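You operate a simulated robot arm through the tools that you are given. There is no shell and no other tool. Be economical: measure what you need, move in short steps, check, and stop when the job is done.

The job below is to be done with a simulated robot arm. You get a single attempt, and the scene is never put back.

TASK
Take the teal soap on the side shelf and put it away on the top of the care cabinet. Put the divider from the top of the shelf unit on top of the yellow mask. Open the mesh drawer, fetch the grey strainer and set it in the inside of the mesh drawer and shut the drawer again. Stack the blue block marked "No. 57" from the top of the tooling cart on top of the blue block marked "No. 26". Open the tools drawer, take the yellow sponge from the inside of the tools drawer and put it on the top of the tooling cart and shut the drawer again. Any order will do.

The check looks at the end state, three seconds after you hand in, the way a careful person would. Anything else that was tipped, shoved, dropped, spilled or broken makes it a failure.

THE ROBOT
A 6-joint arm with a two-finger gripper on a trunk, on a base that drives. Base frame: it is fixed to the floor where the robot stands at the start and does not move with it; the origin is under the middle of the robot, x ahead of it, y to its left, z up. Lengths are in m, angles in rad, forces in N, time in s.
With the tool pointing down near the work surface it reaches from about 0.58 to 0.68 m from the robot's upright axis, wherever it stands. Its first joint turns from -2.897 to 2.897 rad. Places, roughly: blue block [0.5, 1.25, 0.75]; divider (2x9x6 cm) [0.7, -0.2, 1.1]; grey strainer (6x6x4 cm) [0.5, 0.9, 0.9]; inside of the mesh drawer [0.4, -1.8, 0.8]; mesh drawer [0.4, -1.8, 0.8]; teal soap (8x6x3 cm) [0.8, 0.1, 0.9]; tools drawer [0.5, 1.5, 0.7]; top of the care cabinet [-7.1, 1.3, 0.9]; top of the tooling cart [0.6, 1.2, 0.9]; yellow mask (8x8x4 cm) [0.6, 0.1, 0.9]; yellow sponge (9x6x4 cm) [0.5, 1.5, 0.7]. Payload 1.66 kg.
Tool frame: the origin (TCP) lies between the finger pads and is the grasp point; the fingertips stand 0.016 m ahead of it; z points along the fingers, y is the line along which they close. Largest opening 0.111 m; the body of the gripper starts 0.104 m behind the TCP.
Orientation is that of the tool frame in the base frame, as a unit quaternion [x, y, z, w]. With the fingers straight down and closing along the base's y, the tool's x points along the base's -x, its y along +y and its z along -z.

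THE INTERFACE
- The arm moves only by the tool arm_command. Its argument "series" is a list of rows, each a list of 7 numbers: the turn, a rotation vector about the tool's x, y, z in rad, then the shift along the tool's x, y, z in m, then the finger opening in m, from 0 to 0.111. In form: [[wx, wy, wz, dx, dy, dz, gripper], ...]. A call has 1 to 10 rows; each row shifts and turns the commanded pose from where the row before left it, along the tool's axes as they then stand. Each row takes 0.2 s and may step no farther than 0.05 m and 0.15 rad from the row before; otherwise, or with a gripper value out of range, the whole call is refused. A pose out of reach is approached as far as the arm can. The call stops where the force on the tool passes 40 N (or 10 N more than at its start, if that is more) or the arm is blocked; 0.2 s more then pass. Each finger halts on what it meets, pressing with about 32 N; the grip force reading is that of the motor and also rises with nothing between the fingers. The clock runs only during rows and for 0.2 s after the last one: add rows that do not move to give the fingers time. The reply holds the time, the measured pose of the TCP, the force on the tool along the base axes, the opening and the grip force, in the units named above and with some noise, with the torque about the TCP (base axes, N m) and any sound that the robot's microphone picked up.
- Cameras (640 x 400 px; columns grow to the right, rows downward): "scene" is now at [0.0527, 0.192, 1.7457]; the picture's right is [0.02, -1.00, 0.00], its down [-0.80, -0.01, -0.60] and it looks along [0.60, 0.01, -0.80] (base axes); focal length 262 px, centre (320, 200). "wrist" rides on the gripper at [0.07, 0.014, -0.143] in the tool frame; the picture's right is [-0.19, 0.98, 0.00], its down [-0.87, -0.17, -0.47] and it looks along [-0.46, -0.09, 0.88] (tool axes); focal length 230 px, centre (320, 200). There is no depth. A picture from a camera that has moved, and an enlarged one, comes with that camera's place and axes in the base frame and with its lens.
- get_image(camera): a new picture of that camera. No time passes.
- slide_trunk(by): slides the trunk up (or, below 0, down) by that many m; the arm and the scene camera ride with it, the base frame stays. It gives what a move gives, with no picture.
- steer(legs): drives the robot by 1 to 6 legs, each [ahead, left, turn to the left] in m, m and rad, along the robot's own axes; the way and the turn of a leg run together, so that a leg with both is an arc; at most 1.5 m and 3.142 rad a leg. The arm and the cameras ride along, it lands a little off, and it stops where it bumps. It gives what a move gives.
- head_to(pan, tilt): turns the head with the scene camera to pan (to the left, within 2.094 rad either way) and tilt (down, from -0.506 to 1.204), counted from straight ahead of the robot. It gives what a move gives.
- enlarge(camera, box): a new picture of the part [left, top, right, bottom] of that camera's present view, enlarged. No time passes.
- job_done(): hands the job in; it is judged then, once.

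Go step by step. Nothing tells you exact positions but the pictures and the camera data: compare them with the known pose of the tool, close in by small moves and look again before you grip or let go. The budget is 207 turns and 184 pictures, counting those below and the enlarged ones. Unless the task says otherwise, let go and move clear before handing in, and close with one line.

The tools are called after ">>>" by a JSON object that holds its "name" and its "arguments". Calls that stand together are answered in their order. arm_command: Moves the arm, as the interface text tells. Its arguments: {"type":"object","properties":{"series":{"type":"array","items":{"type":"array","items":{"type":"number"}}}},"required":["series"]} The other tools are called the same way: slide_trunk (by) slides the trunk up or down; steer (legs) drives the base; head_to (pan, tilt) turns the head that bears the scene camera; get_image (camera) takes a picture; enlarge (camera, box) takes an enlarged picture of a part of a camera's view; job_done () hands the job in.

At the start:

```text
time_s: 0.0
ee_pos: [0.4724, 0.1615, 1.3408]
tool_rot: [0.0, 1.0, 0.0, 0.001]
wrist_force: [0.1, 0.3, -0.5]
torque: [0.03, 0.0, -0.02]
width: 0.1109
grasp_force: 0.1
trunk travel left (down, up): [-0.35, 0.24]
robot x, y, heading: [0.0004, 0.0009, 0.001]
head pan, tilt: [0.016, 0.93]
```

scene: 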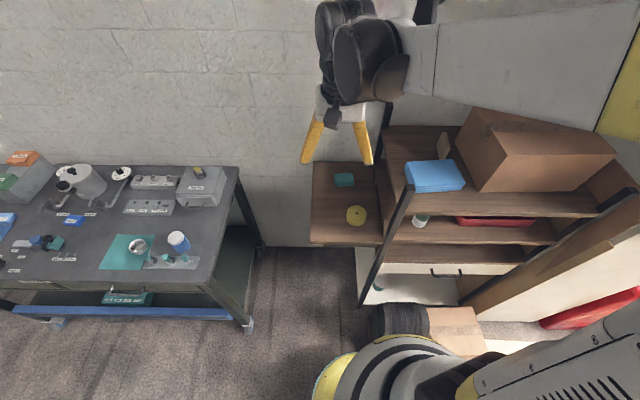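
wrist: 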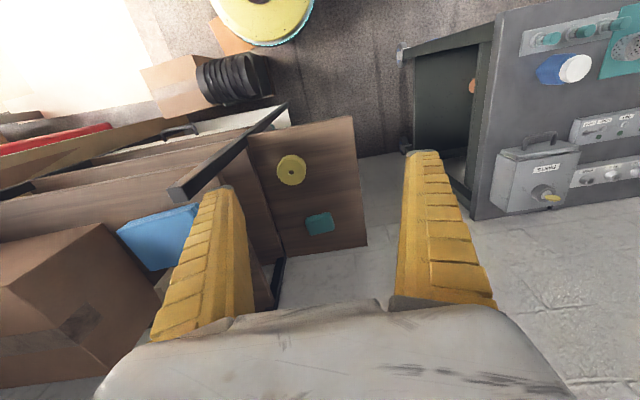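

I see the tooling cart to the left, and the shelf unit with a side shelf (teal soap, yellow mask) ahead-right. I'll look closer at these areas first.

>>> {"name": "enlarge", "arguments": {"camera": "scene", "box": [300, 90, 500, 260]}}

>>> {"name": "enlarge", "arguments": {"camera": "scene", "box": [0, 130, 270, 330]}}

```text
2.35 times, centred on (400, 175) of scene
camera zoom: at [0.0527, 0.192, 1.7457], right [0.02, -1.0, 0.0], down [-0.8, -0.01, -0.6], along [0.6, 0.01, -0.8], focal length 616 px, centre (132, 259)
```

zoom: 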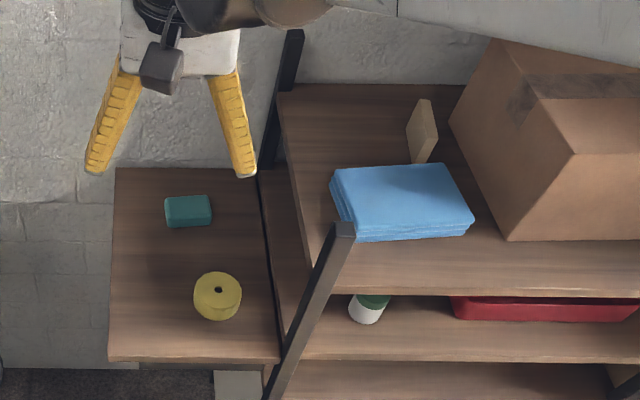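

```text
2.00 times, centred on (135, 230) of scene
camera zoom: at [0.0527, 0.192, 1.7457], right [0.02, -1.0, 0.0], down [-0.8, -0.01, -0.6], along [0.6, 0.01, -0.8], focal length 524 px, centre (690, 140)
```

zoom: 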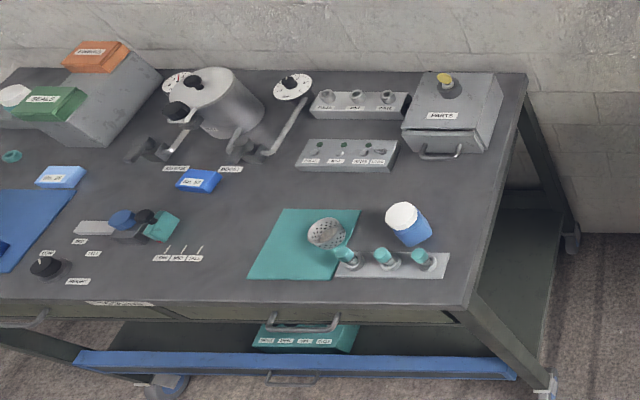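

Now look at the cart with the head turned left, then the mesh drawer side on the right.

>>> {"name": "head_to", "arguments": {"pan": 1.1, "tilt": 0.8}}

>>> {"name": "get_image", "arguments": {"camera": "scene"}}

>>> {"name": "head_to", "arguments": {"pan": -1.2, "tilt": 0.6}}

>>> {"name": "get_image", "arguments": {"camera": "scene"}}

>>> {"name": "head_to", "arguments": {"pan": 2.09, "tilt": 0.4}}

>>> {"name": "get_image", "arguments": {"camera": "scene"}}

```text
time_s: 1.3
ee_pos: [0.4725, 0.1613, 1.3405]
tool_rot: [-0.001, 1.0, 0.0, 0.0]
wrist_force: [-0.7, 0.3, 0.6]
torque: [0.0, -0.01, 0.01]
width: 0.111
grasp_force: 0.1
trunk travel left (down, up): [-0.35, 0.24]
robot x, y, heading: [-0.0006, -0.0008, 0.001]
head pan, tilt: [1.1, 0.799]
```

```text
179 pictures are left
camera scene: at [0.0156, 0.2627, 1.7558], right [0.89, -0.45, 0.0], down [-0.33, -0.64, -0.7], along [0.32, 0.62, -0.72], focal length 262 px, centre (320, 200)
```

scene: 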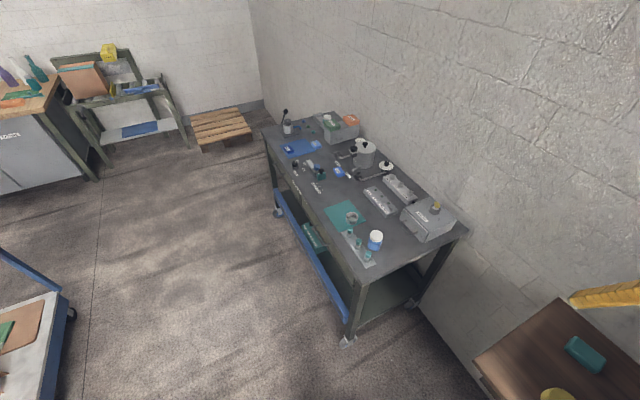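

```text
time_s: 3.5
ee_pos: [0.4724, 0.1608, 1.3416]
tool_rot: [0.0, 1.0, 0.001, -0.001]
wrist_force: [0.4, -0.5, 0.4]
torque: [-0.02, 0.0, -0.03]
width: 0.1107
grasp_force: 0.0
trunk travel left (down, up): [-0.35, 0.24]
robot x, y, heading: [-0.0001, 0.0005, 0.002]
head pan, tilt: [-1.201, 0.6]
```

```text
178 pictures are left
camera scene: at [0.0109, 0.1085, 1.7727], right [-0.93, -0.36, 0.0], down [-0.2, 0.53, -0.83], along [0.3, -0.77, -0.56], focal length 262 px, centre (320, 200)
```

scene: 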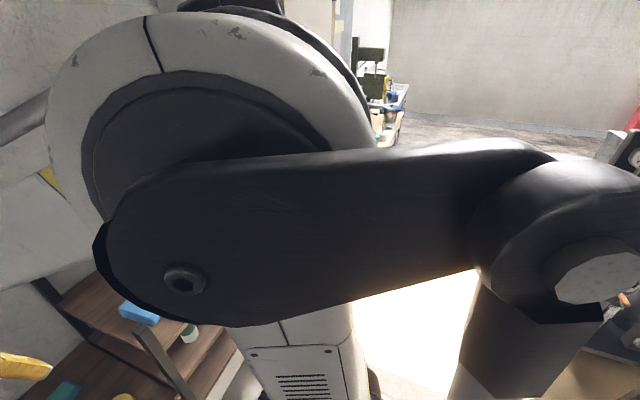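

```text
time_s: 6.2
ee_pos: [0.4722, 0.1627, 1.3414]
tool_rot: [-0.001, 1.0, -0.001, 0.0]
wrist_force: [-1.8, 0.0, 0.2]
torque: [-0.01, -0.01, 0.0]
width: 0.111
grasp_force: 0.0
trunk travel left (down, up): [-0.35, 0.24]
robot x, y, heading: [-0.0006, 0.0003, -0.004]
head pan, tilt: [2.089, 0.4]
```

```text
177 pictures are left
camera scene: at [-0.0669, 0.2714, 1.7909], right [0.87, 0.5, 0.0], down [0.19, -0.34, -0.92], along [-0.46, 0.8, -0.39], focal length 262 px, centre (320, 200)
```

scene: 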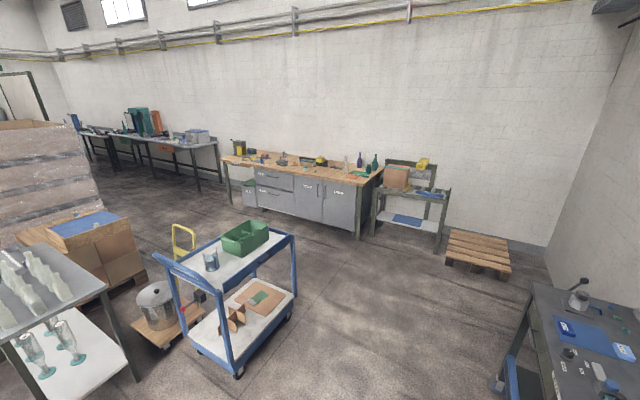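

Let me look down at the floor around the robot, since boxes sit near its front right.

>>> {"name": "head_to", "arguments": {"pan": -0.2, "tilt": 1.204}}

>>> {"name": "get_image", "arguments": {"camera": "scene"}}

>>> {"name": "head_to", "arguments": {"pan": -2.09, "tilt": 0.4}}

>>> {"name": "get_image", "arguments": {"camera": "scene"}}

```text
time_s: 8.4
ee_pos: [0.472, 0.1631, 1.3419]
tool_rot: [0.0, 1.0, -0.001, 0.0]
wrist_force: [0.0, -0.2, -0.6]
torque: [0.0, 0.01, 0.0]
width: 0.111
grasp_force: 0.0
trunk travel left (down, up): [-0.35, 0.24]
robot x, y, heading: [-0.003, 0.002, 0.002]
head pan, tilt: [-0.201, 1.201]
```

```text
176 pictures are left
camera scene: at [0.0337, 0.1798, 1.7281], right [-0.2, -0.98, 0.0], down [-0.91, 0.19, -0.36], along [0.36, -0.07, -0.93], focal length 262 px, centre (320, 200)
```

scene: 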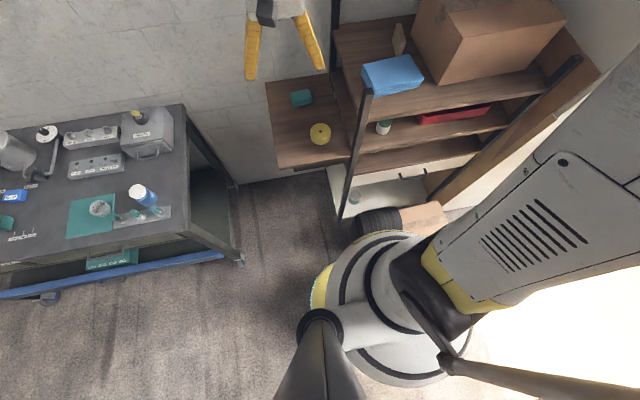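

```text
time_s: 10.2
ee_pos: [0.472, 0.1614, 1.3413]
tool_rot: [0.0, 1.0, 0.001, 0.0]
wrist_force: [-0.3, 0.3, 0.8]
torque: [0.0, 0.01, 0.02]
width: 0.1107
grasp_force: 0.1
trunk travel left (down, up): [-0.35, 0.24]
robot x, y, heading: [0.0003, -0.001, -0.001]
head pan, tilt: [-2.089, 0.4]
```

```text
175 pictures are left
camera scene: at [-0.0669, 0.1104, 1.7909], right [-0.87, 0.49, 0.0], down [0.19, 0.34, -0.92], along [-0.46, -0.8, -0.39], focal length 262 px, centre (320, 200)
```

scene: 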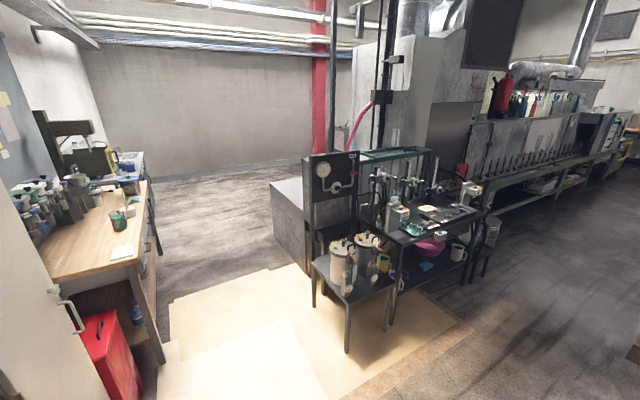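

The robot's round base nearly touches a coil and box on the floor ahead-right, so I go left first and then forward, staying clear of the cart. From there the divider at about (0.79,-0.24,1.1) should be in reach.

>>> {"name": "steer", "arguments": {"legs": [[0, 0.2, 0], [0.27, 0, 0]]}}

>>> {"name": "head_to", "arguments": {"pan": -0.5, "tilt": 0.95}}

>>> {"name": "get_image", "arguments": {"camera": "scene"}}

>>> {"name": "get_image", "arguments": {"camera": "wrist"}}

```text
time_s: 13.3
ee_pos: [0.7348, 0.3596, 1.3408]
tool_rot: [-0.002, 1.0, 0.0, 0.0]
wrist_force: [0.7, -0.6, 0.5]
torque: [0.01, 0.01, -0.02]
width: 0.1106
grasp_force: 0.1
trunk travel left (down, up): [-0.35, 0.24]
robot x, y, heading: [0.2615, 0.1948, 0.004]
head pan, tilt: [-2.089, 0.4]
```

```text
time_s: 14.9
ee_pos: [0.7352, 0.3588, 1.3402]
tool_rot: [-0.001, 1.0, 0.0, 0.0]
wrist_force: [-0.3, -0.4, 0.4]
torque: [0.02, 0.02, 0.02]
width: 0.1109
grasp_force: 0.1
trunk travel left (down, up): [-0.35, 0.24]
robot x, y, heading: [0.2644, 0.1944, 0.002]
head pan, tilt: [-0.499, 0.949]
```

```text
174 pictures are left
camera scene: at [0.3054, 0.352, 1.7443], right [-0.48, -0.88, 0.0], down [-0.71, 0.39, -0.58], along [0.51, -0.28, -0.81], focal length 262 px, centre (320, 200)
```

scene: 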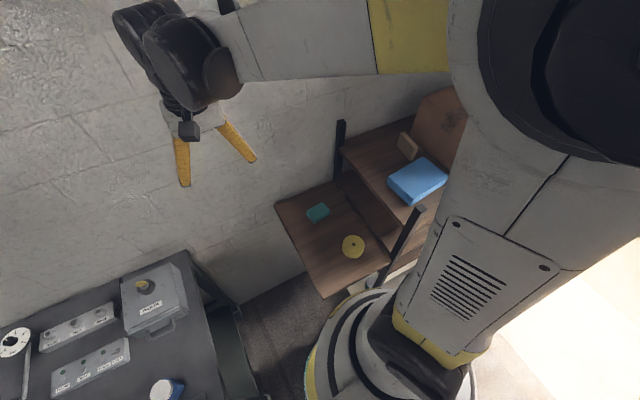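

```text
173 pictures are left
camera wrist: at [0.665, 0.373, 1.4837], right [0.19, 0.98, 0.0], down [0.87, -0.16, 0.47], along [0.46, -0.09, -0.88], focal length 230 px, centre (320, 200)
```

wrist: 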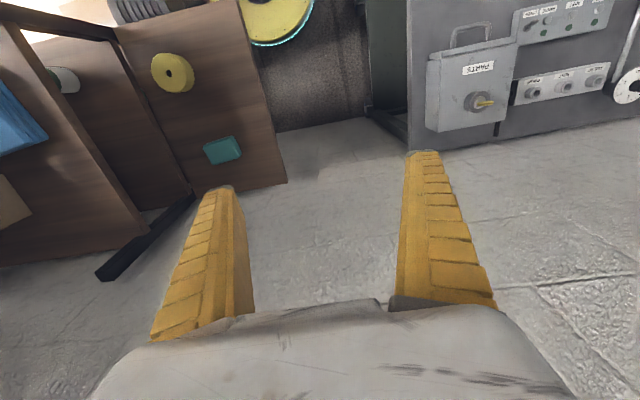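

I'll swing the tool toward the shelf top at the current height.

>>> {"name": "arm_command", "arguments": {"series": [[0, 0, 0, 0, -0.05, 0, 0.111], [0, 0, 0, 0, -0.05, 0, 0.111], [0, 0, 0, 0, -0.05, 0, 0.111], [0, 0, 0, 0, -0.05, 0, 0.111], [0, 0, 0, 0, -0.05, 0, 0.111], [0, 0, 0, 0, -0.05, 0, 0.111], [0, 0, 0, 0, -0.05, 0, 0.111], [0, 0, 0, 0, -0.05, 0, 0.111], [0, 0, 0, 0, -0.05, 0, 0.111], [0, 0, 0, 0, -0.05, 0, 0.111]]}}

>>> {"name": "get_image", "arguments": {"camera": "wrist"}}

>>> {"name": "get_image", "arguments": {"camera": "scene"}}

```text
time_s: 17.1
ee_pos: [0.7342, -0.1411, 1.3408]
tool_rot: [-0.002, 1.0, 0.0, 0.0]
wrist_force: [0.4, -0.2, 0.3]
torque: [0.08, 0.0, -0.02]
width: 0.1111
grasp_force: 0.1
trunk travel left (down, up): [-0.35, 0.24]
robot x, y, heading: [0.2641, 0.1943, 0.003]
head pan, tilt: [-0.499, 0.949]
```

```text
172 pictures are left
camera wrist: at [0.6635, -0.1284, 1.4849], right [0.19, 0.98, 0.0], down [0.87, -0.17, 0.47], along [0.46, -0.09, -0.88], focal length 230 px, centre (320, 200)
```

wrist: 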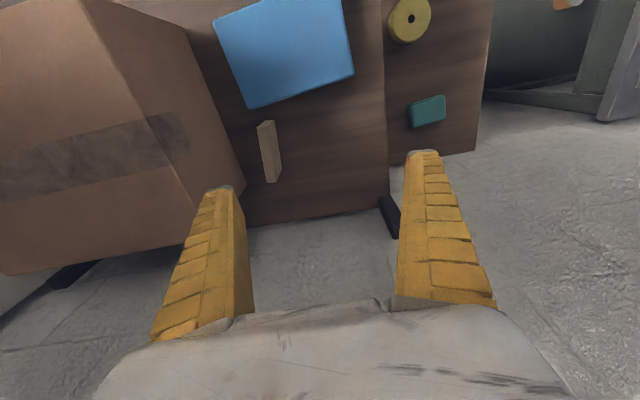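

```text
171 pictures are left
camera scene: at [0.3059, 0.35, 1.7444], right [-0.48, -0.88, 0.0], down [-0.72, 0.39, -0.58], along [0.51, -0.28, -0.81], focal length 262 px, centre (320, 200)
```

scene: 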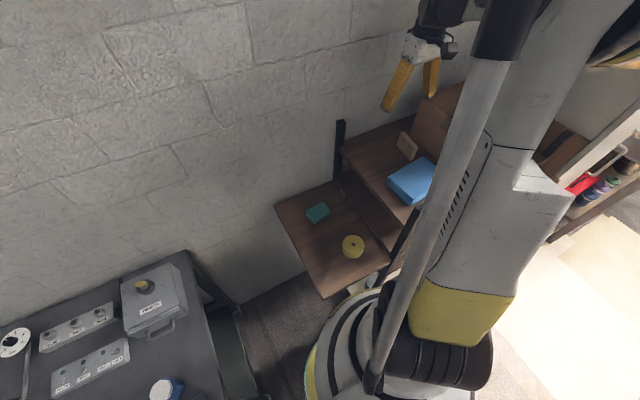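

>>> {"name": "enlarge", "arguments": {"camera": "wrist", "box": [200, 90, 330, 210]}}

>>> {"name": "enlarge", "arguments": {"camera": "scene", "box": [330, 90, 490, 240]}}

```text
3.33 times, centred on (265, 150) of wrist
camera zoom: at [0.6635, -0.1284, 1.4849], right [0.19, 0.98, 0.0], down [0.87, -0.17, 0.47], along [0.46, -0.09, -0.88], focal length 767 px, centre (503, 367)
```

zoom: 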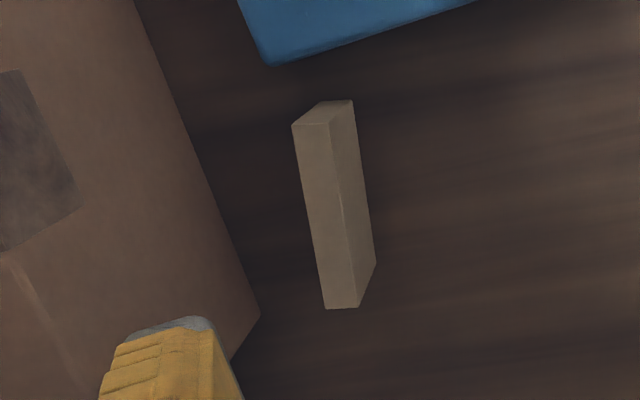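

```text
2.67 times, centred on (410, 165) of scene
camera zoom: at [0.3059, 0.35, 1.7444], right [-0.48, -0.88, 0.0], down [-0.72, 0.39, -0.58], along [0.51, -0.28, -0.81], focal length 698 px, centre (80, 293)
```

zoom: 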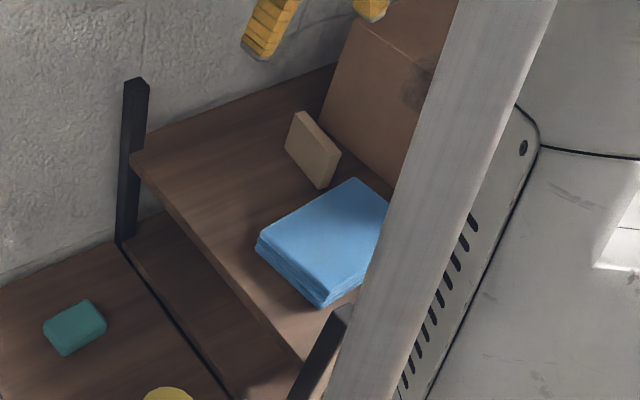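

The divider stands on edge near (0.757,-0.232), its length along x, with the box about 6 cm to its right. I'll come above it with the fingers partly open and check.

>>> {"name": "arm_command", "arguments": {"series": [[0, 0, 0, -0.012, -0.045, 0, 0.07], [0, 0, 0, -0.011, -0.046, 0, 0.07], [0, 0, 0.135, 0, 0, 0, 0.07], [0, 0, 0, 0, 0, 0.045, 0.07], [0, 0, 0, 0, 0, 0.045, 0.07], [0, 0, 0, 0, 0, 0.02, 0.07], [0, 0, 0, 0, 0, 0, 0.07]]}}

>>> {"name": "get_image", "arguments": {"camera": "wrist"}}

>>> {"name": "enlarge", "arguments": {"camera": "scene", "box": [330, 60, 490, 220]}}

```text
time_s: 18.8
ee_pos: [0.7579, -0.2315, 1.2314]
tool_rot: [0.066, 0.998, 0.0, 0.0]
wrist_force: [-0.1, 0.3, -0.2]
torque: [0.0, 0.03, -0.02]
width: 0.0715
grasp_force: 1.0
trunk travel left (down, up): [-0.35, 0.24]
robot x, y, heading: [0.2657, 0.1979, 0.007]
head pan, tilt: [-0.499, 0.949]
```

```text
168 pictures are left
camera wrist: at [0.6906, -0.2082, 1.3738], right [0.32, 0.95, 0.0], down [0.84, -0.28, 0.47], along [0.45, -0.15, -0.88], focal length 230 px, centre (320, 200)
```

wrist: 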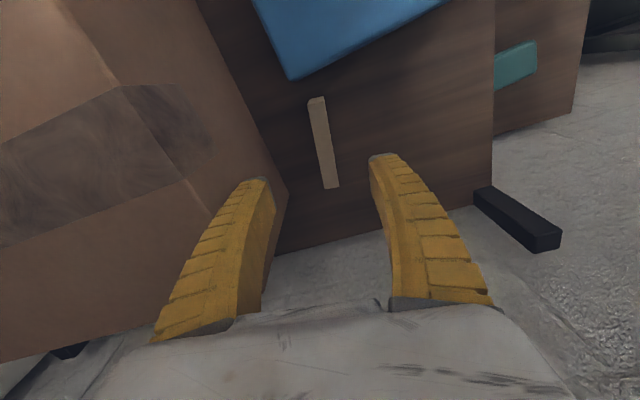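

```text
2.50 times, centred on (410, 140) of scene
camera zoom: at [0.3052, 0.3523, 1.7443], right [-0.48, -0.88, 0.0], down [-0.71, 0.39, -0.58], along [0.51, -0.28, -0.81], focal length 655 px, centre (95, 350)
```

zoom: 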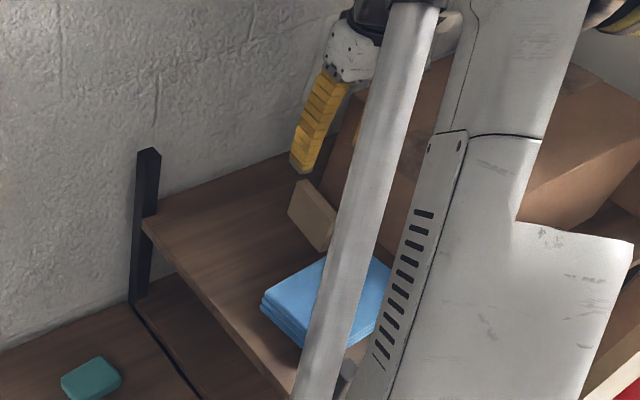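

>>> {"name": "arm_command", "arguments": {"series": [[0, 0, 0.03, 0.008, 0.007, 0, 0.07], [0, 0, 0, 0, 0, 0.04, 0.07], [0, 0, 0, 0, 0, 0.02, 0.07], [0, 0, 0, 0, 0, 0, 0.07]]}}

>>> {"name": "get_image", "arguments": {"camera": "wrist"}}

```text
time_s: 19.8
ee_pos: [0.7508, -0.2246, 1.1714]
tool_rot: [0.081, 0.997, 0.001, 0.0]
wrist_force: [0.4, -0.4, -0.1]
torque: [0.01, 0.02, 0.01]
width: 0.0716
grasp_force: 1.1
trunk travel left (down, up): [-0.35, 0.24]
robot x, y, heading: [0.2687, 0.196, 0.002]
head pan, tilt: [-0.499, 0.949]
```

```text
166 pictures are left
camera wrist: at [0.6844, -0.2001, 1.3148], right [0.35, 0.94, 0.0], down [0.83, -0.3, 0.47], along [0.44, -0.16, -0.88], focal length 230 px, centre (320, 200)
```

wrist: 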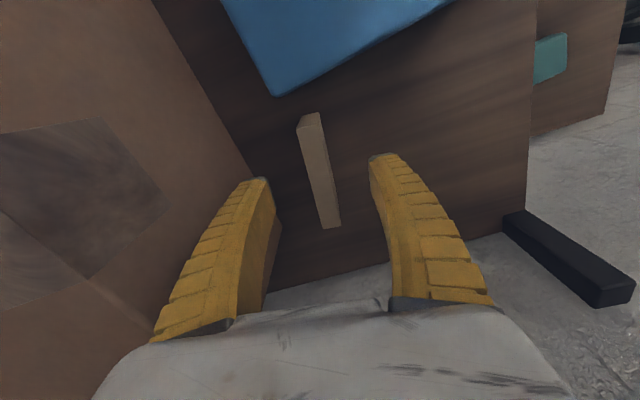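

Centred and aligned; going down 4.5 cm and closing.

>>> {"name": "arm_command", "arguments": {"series": [[0, 0, 0, -0.003, 0, 0.025, 0.07], [0, 0, 0, 0, 0, 0.02, 0.07], [0, 0, 0, 0, 0, 0, 0.0], [0, 0, 0, 0, 0, 0, 0.0], [0, 0, 0, 0, 0, 0, 0.0]]}}

>>> {"name": "get_image", "arguments": {"camera": "wrist"}}

```text
time_s: 20.9
ee_pos: [0.755, -0.2254, 1.126]
tool_rot: [0.081, 0.997, 0.0, 0.0]
wrist_force: [1.0, 0.5, 4.7]
torque: [-0.01, 0.0, 0.0]
width: 0.0106
grasp_force: 31.6
trunk travel left (down, up): [-0.35, 0.24]
robot x, y, heading: [0.2632, 0.1942, 0.004]
head pan, tilt: [-0.499, 0.949]
```

```text
165 pictures are left
camera wrist: at [0.6882, -0.1999, 1.2687], right [0.35, 0.94, 0.0], down [0.83, -0.3, 0.47], along [0.44, -0.16, -0.88], focal length 230 px, centre (320, 200)
```

wrist: 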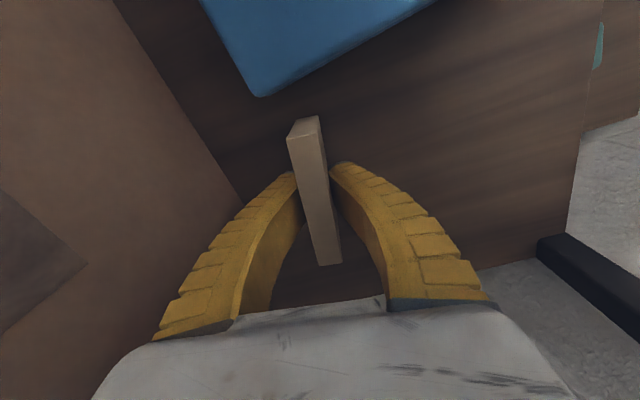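

>>> {"name": "arm_command", "arguments": {"series": [[0, 0, 0, 0, 0, -0.04, 0.0], [0, 0, 0, 0, 0, -0.05, 0.0], [0, 0, 0, 0, 0, -0.05, 0.0], [0, 0, 0, 0, 0, -0.03, 0.0]]}}

>>> {"name": "get_image", "arguments": {"camera": "wrist"}}

>>> {"name": "get_image", "arguments": {"camera": "scene"}}

```text
time_s: 21.9
ee_pos: [0.7563, -0.2232, 1.2943]
tool_rot: [0.081, 0.997, 0.0, 0.0]
wrist_force: [-1.2, -0.2, 0.2]
torque: [-0.01, 0.03, 0.01]
width: 0.0083
grasp_force: 32.2
trunk travel left (down, up): [-0.35, 0.24]
robot x, y, heading: [0.2613, 0.1936, 0.002]
head pan, tilt: [-0.499, 0.949]
```

```text
164 pictures are left
camera wrist: at [0.6897, -0.1991, 1.4374], right [0.35, 0.94, 0.0], down [0.83, -0.3, 0.47], along [0.44, -0.16, -0.88], focal length 230 px, centre (320, 200)
```

wrist: 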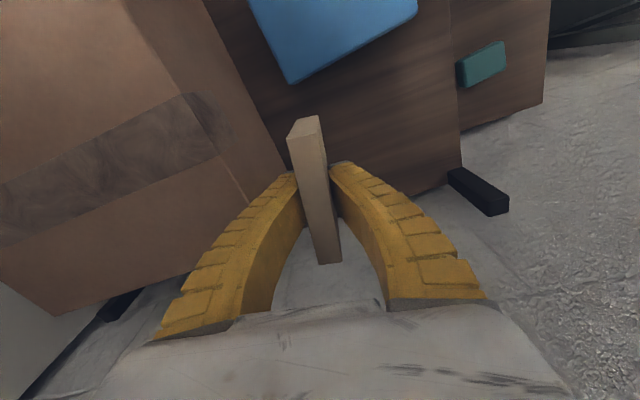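

```text
163 pictures are left
camera scene: at [0.3051, 0.3526, 1.7442], right [-0.48, -0.88, 0.0], down [-0.71, 0.39, -0.58], along [0.51, -0.28, -0.81], focal length 262 px, centre (320, 200)
```

scene: 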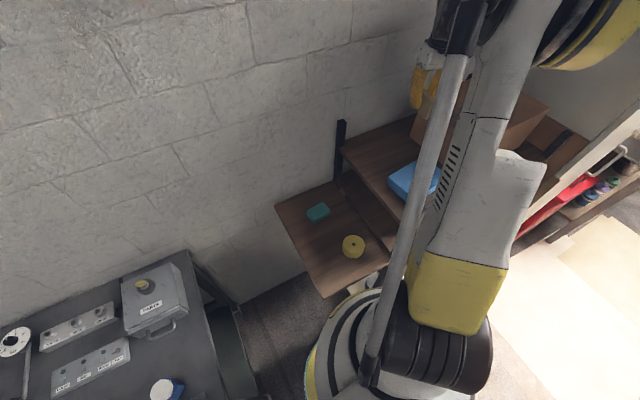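

The divider is held. I'll swing back to the left at this height, then drive back and look at the mask.

>>> {"name": "arm_command", "arguments": {"series": [[0, 0, 0, 0.012, 0.045, 0, 0.0], [0, 0, 0, 0.012, 0.045, 0, 0.0], [0, 0, 0, 0.012, 0.045, 0, 0.0], [0, 0, 0, 0.012, 0.045, 0, 0.0], [0, 0, 0, 0.012, 0.045, 0, 0.0], [0, 0, 0, 0.012, 0.045, 0, 0.0], [0, 0, 0, 0.012, 0.045, 0, 0.0], [0, 0, 0, 0, 0, 0, 0.0]]}}

>>> {"name": "steer", "arguments": {"legs": [[-0.26, 0, 0]]}}

>>> {"name": "get_image", "arguments": {"camera": "wrist"}}

>>> {"name": "get_image", "arguments": {"camera": "scene"}}

```text
time_s: 23.8
ee_pos: [0.7254, 0.1035, 1.2969]
tool_rot: [0.081, 0.997, 0.0, 0.0]
wrist_force: [-0.2, -0.9, -1.3]
torque: [0.02, 0.02, -0.02]
width: 0.0084
grasp_force: 31.9
trunk travel left (down, up): [-0.35, 0.24]
robot x, y, heading: [0.2605, 0.1942, 0.001]
head pan, tilt: [-0.499, 0.949]
```

```text
time_s: 25.6
ee_pos: [0.474, 0.0992, 1.2977]
tool_rot: [0.087, 0.996, 0.0, 0.0]
wrist_force: [-0.2, 0.0, -0.6]
torque: [0.0, -0.06, 0.01]
width: 0.0085
grasp_force: 32.6
trunk travel left (down, up): [-0.35, 0.24]
robot x, y, heading: [0.0103, 0.1968, -0.01]
head pan, tilt: [-0.499, 0.949]
```

```text
162 pictures are left
camera wrist: at [0.408, 0.1251, 1.4407], right [0.36, 0.93, 0.0], down [0.82, -0.31, 0.47], along [0.44, -0.17, -0.88], focal length 230 px, centre (320, 200)
```

wrist: 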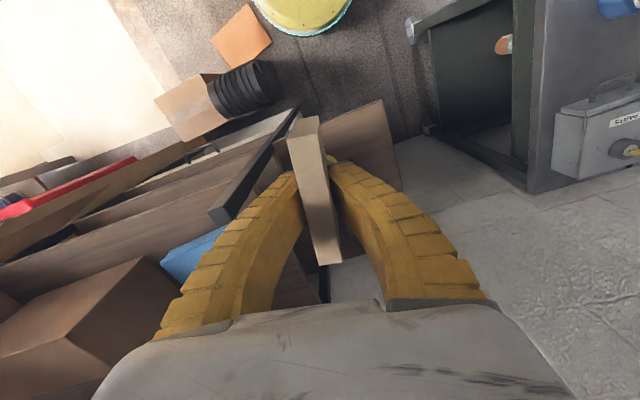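

```text
161 pictures are left
camera scene: at [0.0572, 0.3523, 1.7443], right [-0.49, -0.87, 0.0], down [-0.71, 0.4, -0.58], along [0.51, -0.28, -0.81], focal length 262 px, centre (320, 200)
```

scene: 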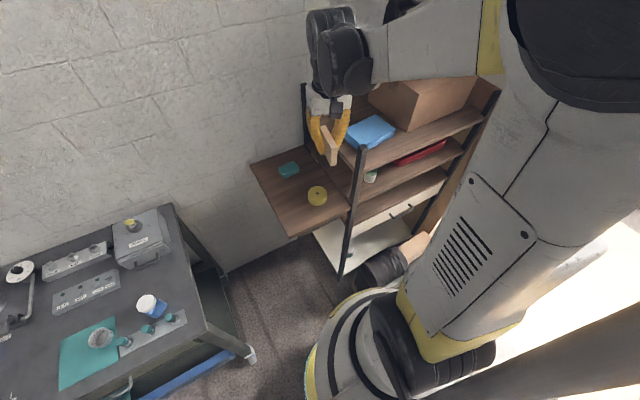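

>>> {"name": "arm_command", "arguments": {"series": [[0, 0, 0, -0.0468, -0.0043, 0, 0.0], [0, 0, 0, -0.0468, -0.0043, 0, 0.0], [0, 0, 0, -0.0468, -0.0043, 0, 0.0], [0, 0, 0, 0, 0, 0.05, 0.0], [0, 0, 0, 0, 0, 0.05, 0.0], [0, 0, 0, 0, 0, 0.05, 0.0], [0, 0, 0, 0, 0, 0, 0.0]]}}

>>> {"name": "get_image", "arguments": {"camera": "wrist"}}

>>> {"name": "enlarge", "arguments": {"camera": "scene", "box": [240, 80, 400, 240]}}

```text
time_s: 27.2
ee_pos: [0.6065, 0.0614, 1.144]
tool_rot: [0.087, 0.996, 0.0, 0.0]
wrist_force: [0.1, -0.2, 1.4]
torque: [0.02, -0.02, -0.02]
width: 0.0085
grasp_force: 31.3
trunk travel left (down, up): [-0.35, 0.24]
robot x, y, heading: [0.0143, 0.1929, -0.004]
head pan, tilt: [-0.499, 0.949]
```

```text
160 pictures are left
camera wrist: at [0.5403, 0.088, 1.2866], right [0.36, 0.93, 0.0], down [0.82, -0.31, 0.47], along [0.44, -0.17, -0.88], focal length 230 px, centre (320, 200)
```

wrist: 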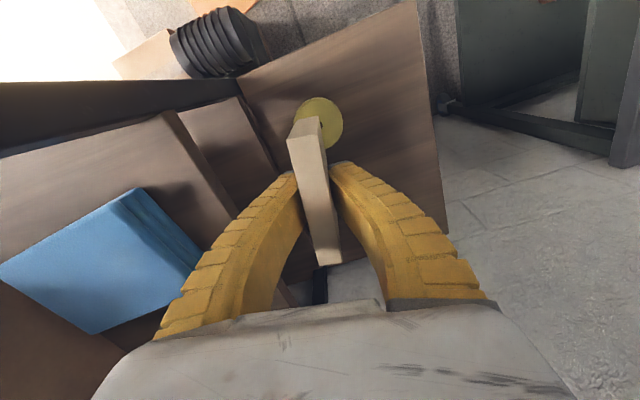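

```text
2.50 times, centred on (320, 160) of scene
camera zoom: at [0.058, 0.3523, 1.7443], right [-0.49, -0.87, 0.0], down [-0.71, 0.4, -0.58], along [0.51, -0.28, -0.81], focal length 655 px, centre (320, 300)
```

zoom: 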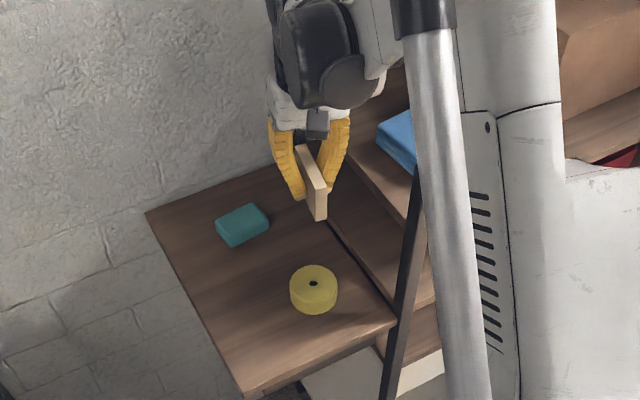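

>>> {"name": "arm_command", "arguments": {"series": [[0, 0, 0, 0.004, 0, 0.05, 0.0], [0, 0, 0, 0, 0, 0.05, 0.0], [0, 0, 0, 0, 0, 0.04, 0.0], [0, 0, 0, 0, 0, 0, 0.0]]}}

>>> {"name": "get_image", "arguments": {"camera": "wrist"}}

>>> {"name": "enlarge", "arguments": {"camera": "scene", "box": [250, 110, 390, 230]}}

```text
refused: row 1 steps farther than a row can; nothing moved
```

```text
158 pictures are left
camera wrist: at [0.5403, 0.088, 1.2866], right [0.36, 0.93, 0.0], down [0.82, -0.31, 0.47], along [0.44, -0.17, -0.88], focal length 230 px, centre (320, 200)
```

wrist: 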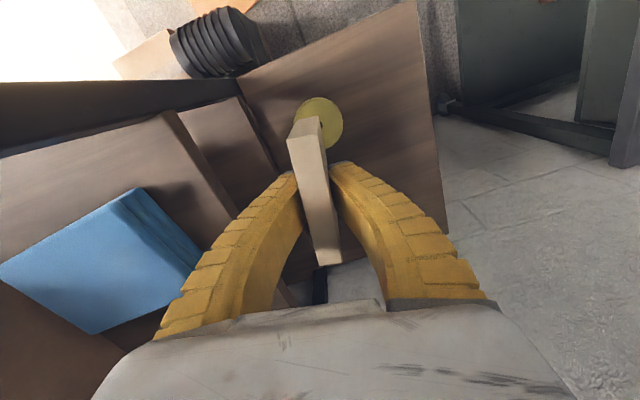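

```text
3.33 times, centred on (320, 170) of scene
camera zoom: at [0.058, 0.3523, 1.7443], right [-0.49, -0.87, 0.0], down [-0.71, 0.4, -0.58], along [0.51, -0.28, -0.81], focal length 873 px, centre (320, 300)
```

zoom: 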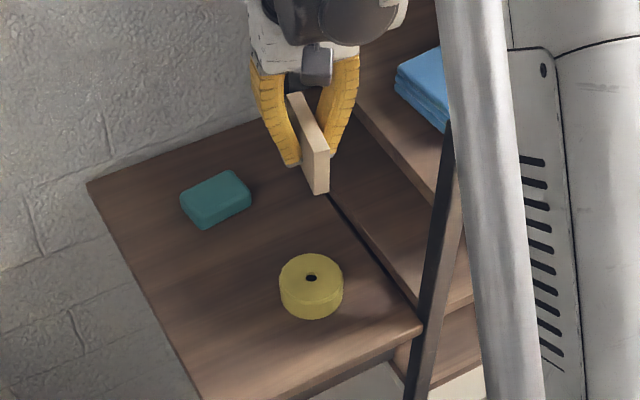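

>>> {"name": "arm_command", "arguments": {"series": [[0, 0, 0, 0.004, 0, 0.04, 0.0], [0, 0, 0, 0, 0, 0.05, 0.0], [0, 0, 0, 0, 0, 0.05, 0.0], [0, 0, 0, 0, 0, 0, 0.0]]}}

>>> {"name": "get_image", "arguments": {"camera": "wrist"}}

>>> {"name": "enlarge", "arguments": {"camera": "scene", "box": [250, 110, 390, 230]}}

```text
time_s: 28.2
ee_pos: [0.6073, 0.0653, 1.0088]
tool_rot: [0.088, 0.996, 0.001, 0.001]
wrist_force: [0.1, -0.8, -0.5]
torque: [0.03, -0.01, -0.02]
width: 0.0083
grasp_force: 31.9
trunk travel left (down, up): [-0.35, 0.24]
robot x, y, heading: [0.0132, 0.1959, -0.009]
head pan, tilt: [-0.499, 0.949]
```

```text
156 pictures are left
camera wrist: at [0.5414, 0.091, 1.1524], right [0.36, 0.93, 0.0], down [0.82, -0.31, 0.47], along [0.44, -0.17, -0.88], focal length 230 px, centre (320, 200)
```

wrist: 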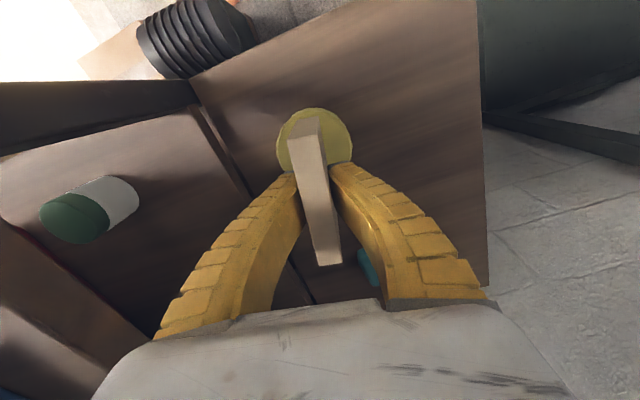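

```text
3.33 times, centred on (320, 170) of scene
camera zoom: at [0.0576, 0.3524, 1.7443], right [-0.49, -0.87, 0.0], down [-0.71, 0.4, -0.58], along [0.51, -0.28, -0.81], focal length 873 px, centre (320, 300)
```

zoom: 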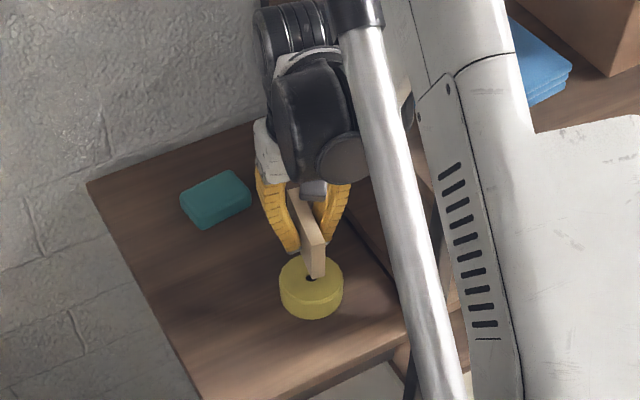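

>>> {"name": "arm_command", "arguments": {"series": [[0, 0, 0, 0, -0.0045, 0.03, 0.0], [0, 0, 0, 0, 0, 0.012, 0.0], [0, 0, 0, 0, 0, 0, 0.0]]}}

>>> {"name": "get_image", "arguments": {"camera": "wrist"}}

>>> {"name": "enlarge", "arguments": {"camera": "scene", "box": [280, 140, 360, 220]}}

```text
time_s: 29.0
ee_pos: [0.6084, 0.0586, 0.9666]
tool_rot: [0.086, 0.996, 0.0, -0.001]
wrist_force: [0.6, -0.2, -0.6]
torque: [-0.01, -0.01, -0.03]
width: 0.0081
grasp_force: 31.7
trunk travel left (down, up): [-0.35, 0.24]
robot x, y, heading: [0.0144, 0.1955, -0.013]
head pan, tilt: [-0.499, 0.949]
```

```text
154 pictures are left
camera wrist: at [0.5405, 0.0856, 1.1098], right [0.36, 0.93, 0.0], down [0.82, -0.31, 0.47], along [0.44, -0.17, -0.88], focal length 230 px, centre (320, 200)
```

wrist: 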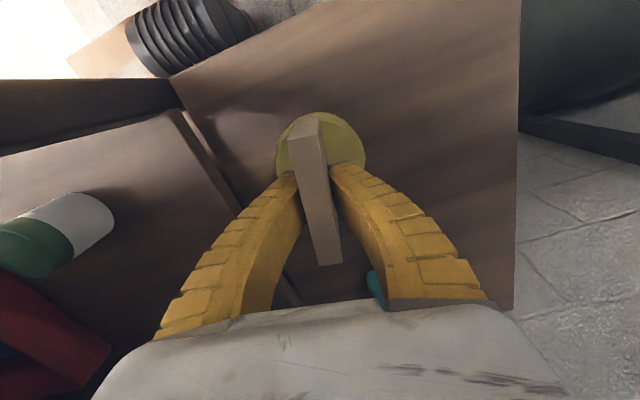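

```text
5.00 times, centred on (320, 180) of scene
camera zoom: at [0.0584, 0.3522, 1.7443], right [-0.49, -0.87, 0.0], down [-0.71, 0.4, -0.58], along [0.51, -0.28, -0.81], focal length 1309 px, centre (320, 300)
```

zoom: 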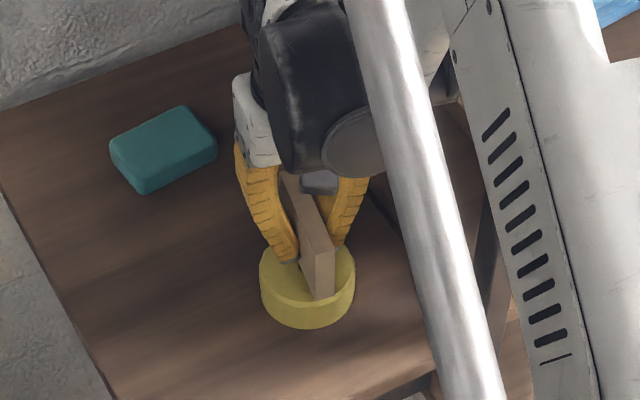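

>>> {"name": "arm_command", "arguments": {"series": [[0, 0, 0, 0, 0, 0.01, 0.0], [0, 0, 0, 0, 0, 0.003, 0.0], [0, 0, 0, 0, 0, 0.0, 0.0]]}}

>>> {"name": "arm_command", "arguments": {"series": [[0, 0, 0, 0, 0, 0.003, 0.0], [0, 0, 0, 0, 0, 0.0, 0.0]]}}

>>> {"name": "arm_command", "arguments": {"series": [[0, 0, 0, 0, 0, 0.002, 0.0], [0, 0, 0, 0, 0, 0.0, 0.0]]}}

>>> {"name": "enlarge", "arguments": {"camera": "scene", "box": [280, 140, 360, 220]}}

```text
time_s: 29.8
ee_pos: [0.6074, 0.0594, 0.9546]
tool_rot: [0.086, 0.996, 0.0, 0.001]
wrist_force: [1.8, 1.0, 16.0]
torque: [0.01, 0.0, 0.01]
width: 0.0174
grasp_force: 31.7
trunk travel left (down, up): [-0.35, 0.24]
robot x, y, heading: [0.0157, 0.1973, -0.01]
head pan, tilt: [-0.499, 0.949]
```

```text
time_s: 30.4
ee_pos: [0.6067, 0.0591, 0.951]
tool_rot: [0.088, 0.996, 0.0, 0.002]
wrist_force: [1.5, 1.2, 17.2]
torque: [0.01, 0.08, -0.01]
width: 0.0217
grasp_force: 32.5
trunk travel left (down, up): [-0.35, 0.24]
robot x, y, heading: [0.0134, 0.1966, -0.009]
head pan, tilt: [-0.499, 0.949]
```

```text
time_s: 31.0
ee_pos: [0.6068, 0.0583, 0.9491]
tool_rot: [0.087, 0.996, 0.0, 0.0]
wrist_force: [0.9, -0.4, 16.9]
torque: [0.01, 0.02, 0.02]
width: 0.023
grasp_force: 32.8
trunk travel left (down, up): [-0.35, 0.24]
robot x, y, heading: [0.0122, 0.1971, -0.014]
head pan, tilt: [-0.499, 0.949]
```

```text
5.00 times, centred on (320, 180) of scene
camera zoom: at [0.0568, 0.3527, 1.7443], right [-0.49, -0.87, 0.0], down [-0.71, 0.4, -0.58], along [0.51, -0.28, -0.81], focal length 1309 px, centre (320, 300)
```

zoom: 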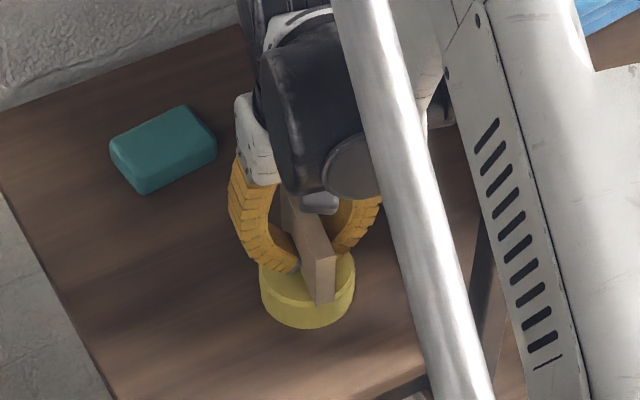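

The divider rests on the mask (about 17 N up-force). Relieving a bit and opening gently.

>>> {"name": "arm_command", "arguments": {"series": [[0, 0, 0, 0, 0, -0.002, 0.02], [0, 0, 0, 0, 0, 0, 0.035], [0, 0, 0, 0, 0, 0, 0.05], [0, 0, 0, 0, 0, 0, 0.06], [0, 0, 0, 0, 0, 0, 0.06]]}}

>>> {"name": "get_image", "arguments": {"camera": "wrist"}}

>>> {"name": "enlarge", "arguments": {"camera": "scene", "box": [280, 140, 360, 220]}}

```text
time_s: 32.2
ee_pos: [0.6076, 0.0594, 0.9496]
tool_rot: [0.087, 0.996, 0.0, 0.0]
wrist_force: [0.1, 0.7, 0.0]
torque: [-0.02, -0.01, 0.01]
width: 0.0622
grasp_force: 0.9
trunk travel left (down, up): [-0.35, 0.24]
robot x, y, heading: [0.0137, 0.1961, -0.01]
head pan, tilt: [-0.499, 0.949]
```

```text
151 pictures are left
camera wrist: at [0.5411, 0.0849, 1.0928], right [0.36, 0.93, 0.0], down [0.82, -0.31, 0.47], along [0.44, -0.17, -0.88], focal length 230 px, centre (320, 200)
```

wrist: 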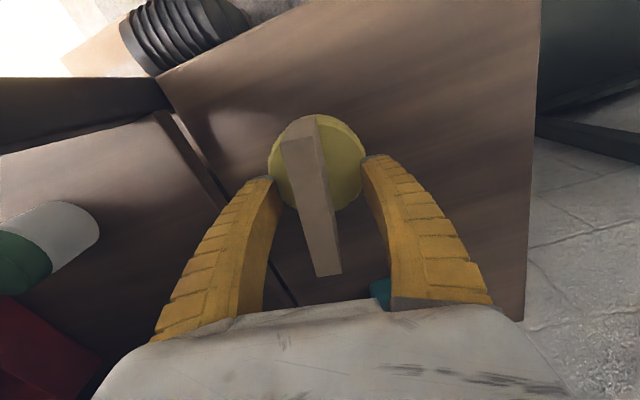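

```text
5.00 times, centred on (320, 180) of scene
camera zoom: at [0.0585, 0.3523, 1.7443], right [-0.49, -0.87, 0.0], down [-0.71, 0.4, -0.58], along [0.51, -0.28, -0.81], focal length 1309 px, centre (320, 300)
```

zoom: 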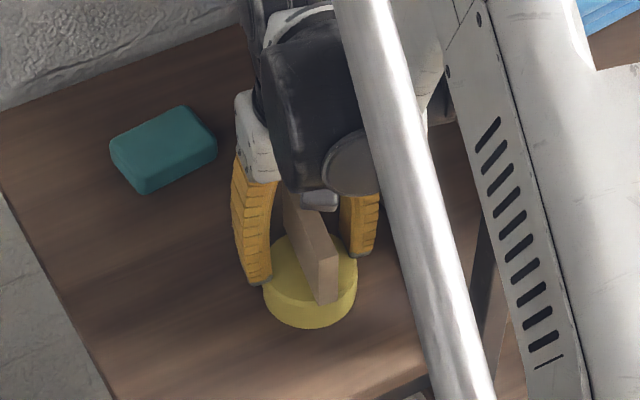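

The divider stands on the mask. Retreating straight up.

>>> {"name": "arm_command", "arguments": {"series": [[0, 0, 0, 0, 0, -0.03, 0.06], [0, 0, 0, 0, 0, -0.05, 0.06], [0, 0, 0, 0, 0, -0.05, 0.06], [0, 0, 0, 0, 0, -0.05, 0.06], [0, 0, 0, 0, 0, -0.05, 0.06], [0, 0, 0, 0, 0, -0.05, 0.06], [0, 0, 0, 0, 0, -0.05, 0.06], [0, 0, -0.09, 0.05, 0, 0, 0.06], [0, 0, -0.08, 0.05, 0, 0, 0.06], [0, 0, 0, 0.04, 0, 0, 0.06]]}}

>>> {"name": "head_to", "arguments": {"pan": -0.3, "tilt": 0.95}}

>>> {"name": "get_image", "arguments": {"camera": "scene"}}

```text
time_s: 34.4
ee_pos: [0.4654, 0.0751, 1.279]
tool_rot: [0.002, 1.0, 0.0, 0.001]
wrist_force: [-0.9, 0.7, 0.0]
torque: [-0.02, -0.05, -0.02]
width: 0.0622
grasp_force: 1.2
trunk travel left (down, up): [-0.35, 0.24]
robot x, y, heading: [0.0156, 0.1934, -0.006]
head pan, tilt: [-0.499, 0.949]
```

```text
time_s: 35.1
ee_pos: [0.4673, 0.0733, 1.2796]
tool_rot: [0.001, 1.0, 0.001, 0.0]
wrist_force: [-0.8, 0.4, 0.6]
torque: [-0.02, 0.01, -0.03]
width: 0.0619
grasp_force: 0.9
trunk travel left (down, up): [-0.35, 0.24]
robot x, y, heading: [0.0158, 0.1949, -0.011]
head pan, tilt: [-0.3, 0.949]
```

```text
149 pictures are left
camera scene: at [0.0639, 0.3654, 1.7443], right [-0.3, -0.95, 0.0], down [-0.77, 0.25, -0.58], along [0.55, -0.18, -0.81], focal length 262 px, centre (320, 200)
```

scene: 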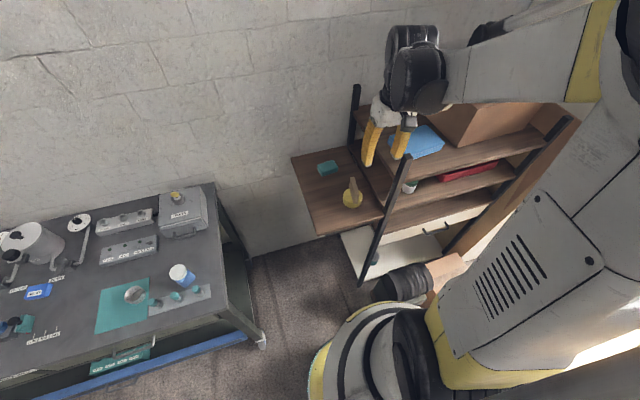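

Divider done. Now I drive left to the tooling cart and read the blocks' labels.

>>> {"name": "steer", "arguments": {"legs": [[-0.1, 0, 0.01], [0, 1.05, 0]]}}

>>> {"name": "head_to", "arguments": {"pan": 0.1, "tilt": 0.9}}

>>> {"name": "get_image", "arguments": {"camera": "scene"}}

>>> {"name": "get_image", "arguments": {"camera": "wrist"}}

```text
time_s: 41.3
ee_pos: [0.3743, 1.1355, 1.2789]
tool_rot: [0.003, 1.0, 0.0, 0.0]
wrist_force: [0.3, 0.4, -0.5]
torque: [-0.02, -0.04, 0.01]
width: 0.0618
grasp_force: 1.5
trunk travel left (down, up): [-0.35, 0.24]
robot x, y, heading: [-0.0792, 1.2598, -0.016]
head pan, tilt: [-0.3, 0.949]
```

```text
time_s: 42.2
ee_pos: [0.3741, 1.1349, 1.2797]
tool_rot: [0.004, 1.0, 0.0, 0.0]
wrist_force: [-0.9, -0.4, -1.2]
torque: [-0.01, -0.02, 0.0]
width: 0.0618
grasp_force: 0.8
trunk travel left (down, up): [-0.35, 0.24]
robot x, y, heading: [-0.0817, 1.2579, -0.013]
head pan, tilt: [0.099, 0.901]
```

```text
148 pictures are left
camera scene: at [-0.0218, 1.4567, 1.7479], right [0.09, -1.0, 0.0], down [-0.78, -0.07, -0.62], along [0.62, 0.05, -0.78], focal length 262 px, centre (320, 200)
```

scene: 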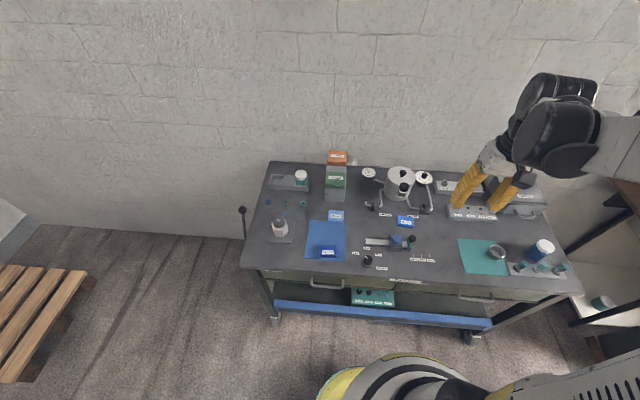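

```text
147 pictures are left
camera wrist: at [0.3048, 1.1494, 1.4216], right [0.2, 0.98, 0.0], down [0.86, -0.17, 0.47], along [0.46, -0.09, -0.88], focal length 230 px, centre (320, 200)
```

wrist: 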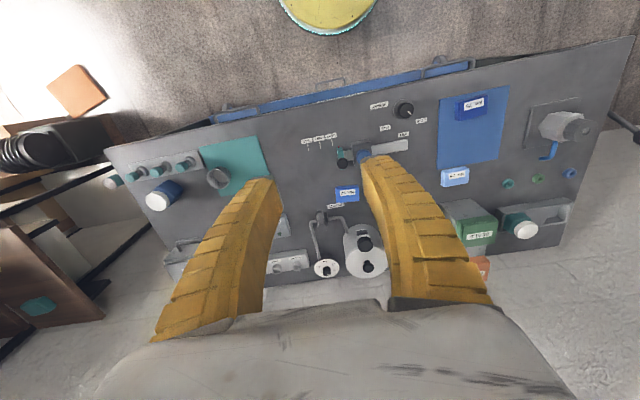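

>>> {"name": "enlarge", "arguments": {"camera": "scene", "box": [230, 150, 430, 275]}}

>>> {"name": "enlarge", "arguments": {"camera": "scene", "box": [240, 230, 500, 340]}}

>>> {"name": "enlarge", "arguments": {"camera": "scene", "box": [300, 200, 420, 270]}}

```text
3.20 times, centred on (330, 212) of scene
camera zoom: at [-0.0218, 1.4567, 1.7479], right [0.09, -1.0, 0.0], down [-0.78, -0.07, -0.62], along [0.62, 0.05, -0.78], focal length 838 px, centre (288, 160)
```

zoom: 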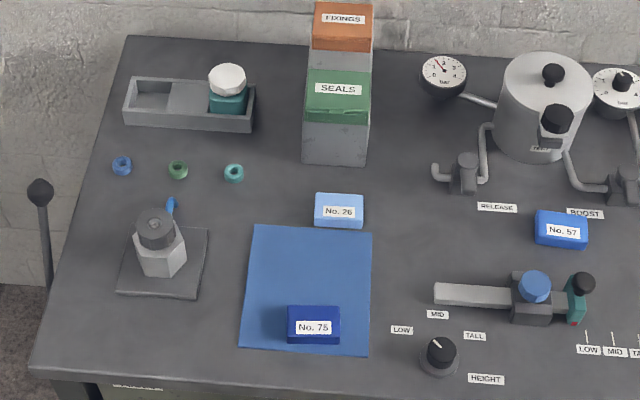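

```text
2.46 times, centred on (370, 285) of scene
camera zoom: at [-0.0218, 1.4567, 1.7479], right [0.09, -1.0, 0.0], down [-0.78, -0.07, -0.62], along [0.62, 0.05, -0.78], focal length 645 px, centre (197, -9)
```

zoom: 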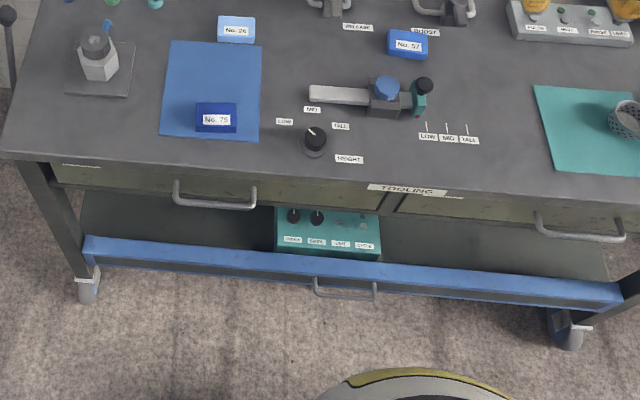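

```text
5.33 times, centred on (360, 235) of scene
camera zoom: at [-0.0218, 1.4567, 1.7479], right [0.09, -1.0, 0.0], down [-0.78, -0.07, -0.62], along [0.62, 0.05, -0.78], focal length 1397 px, centre (107, 13)
```

zoom: 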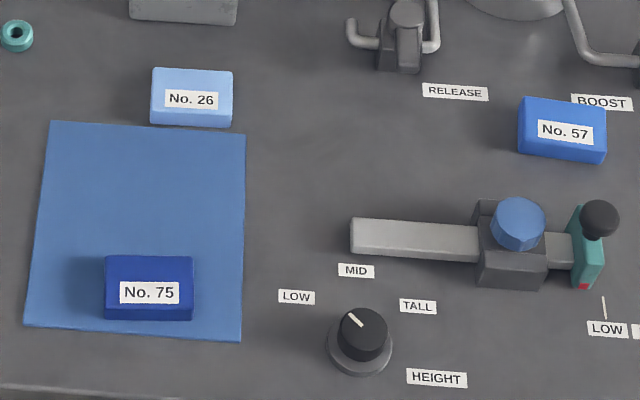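

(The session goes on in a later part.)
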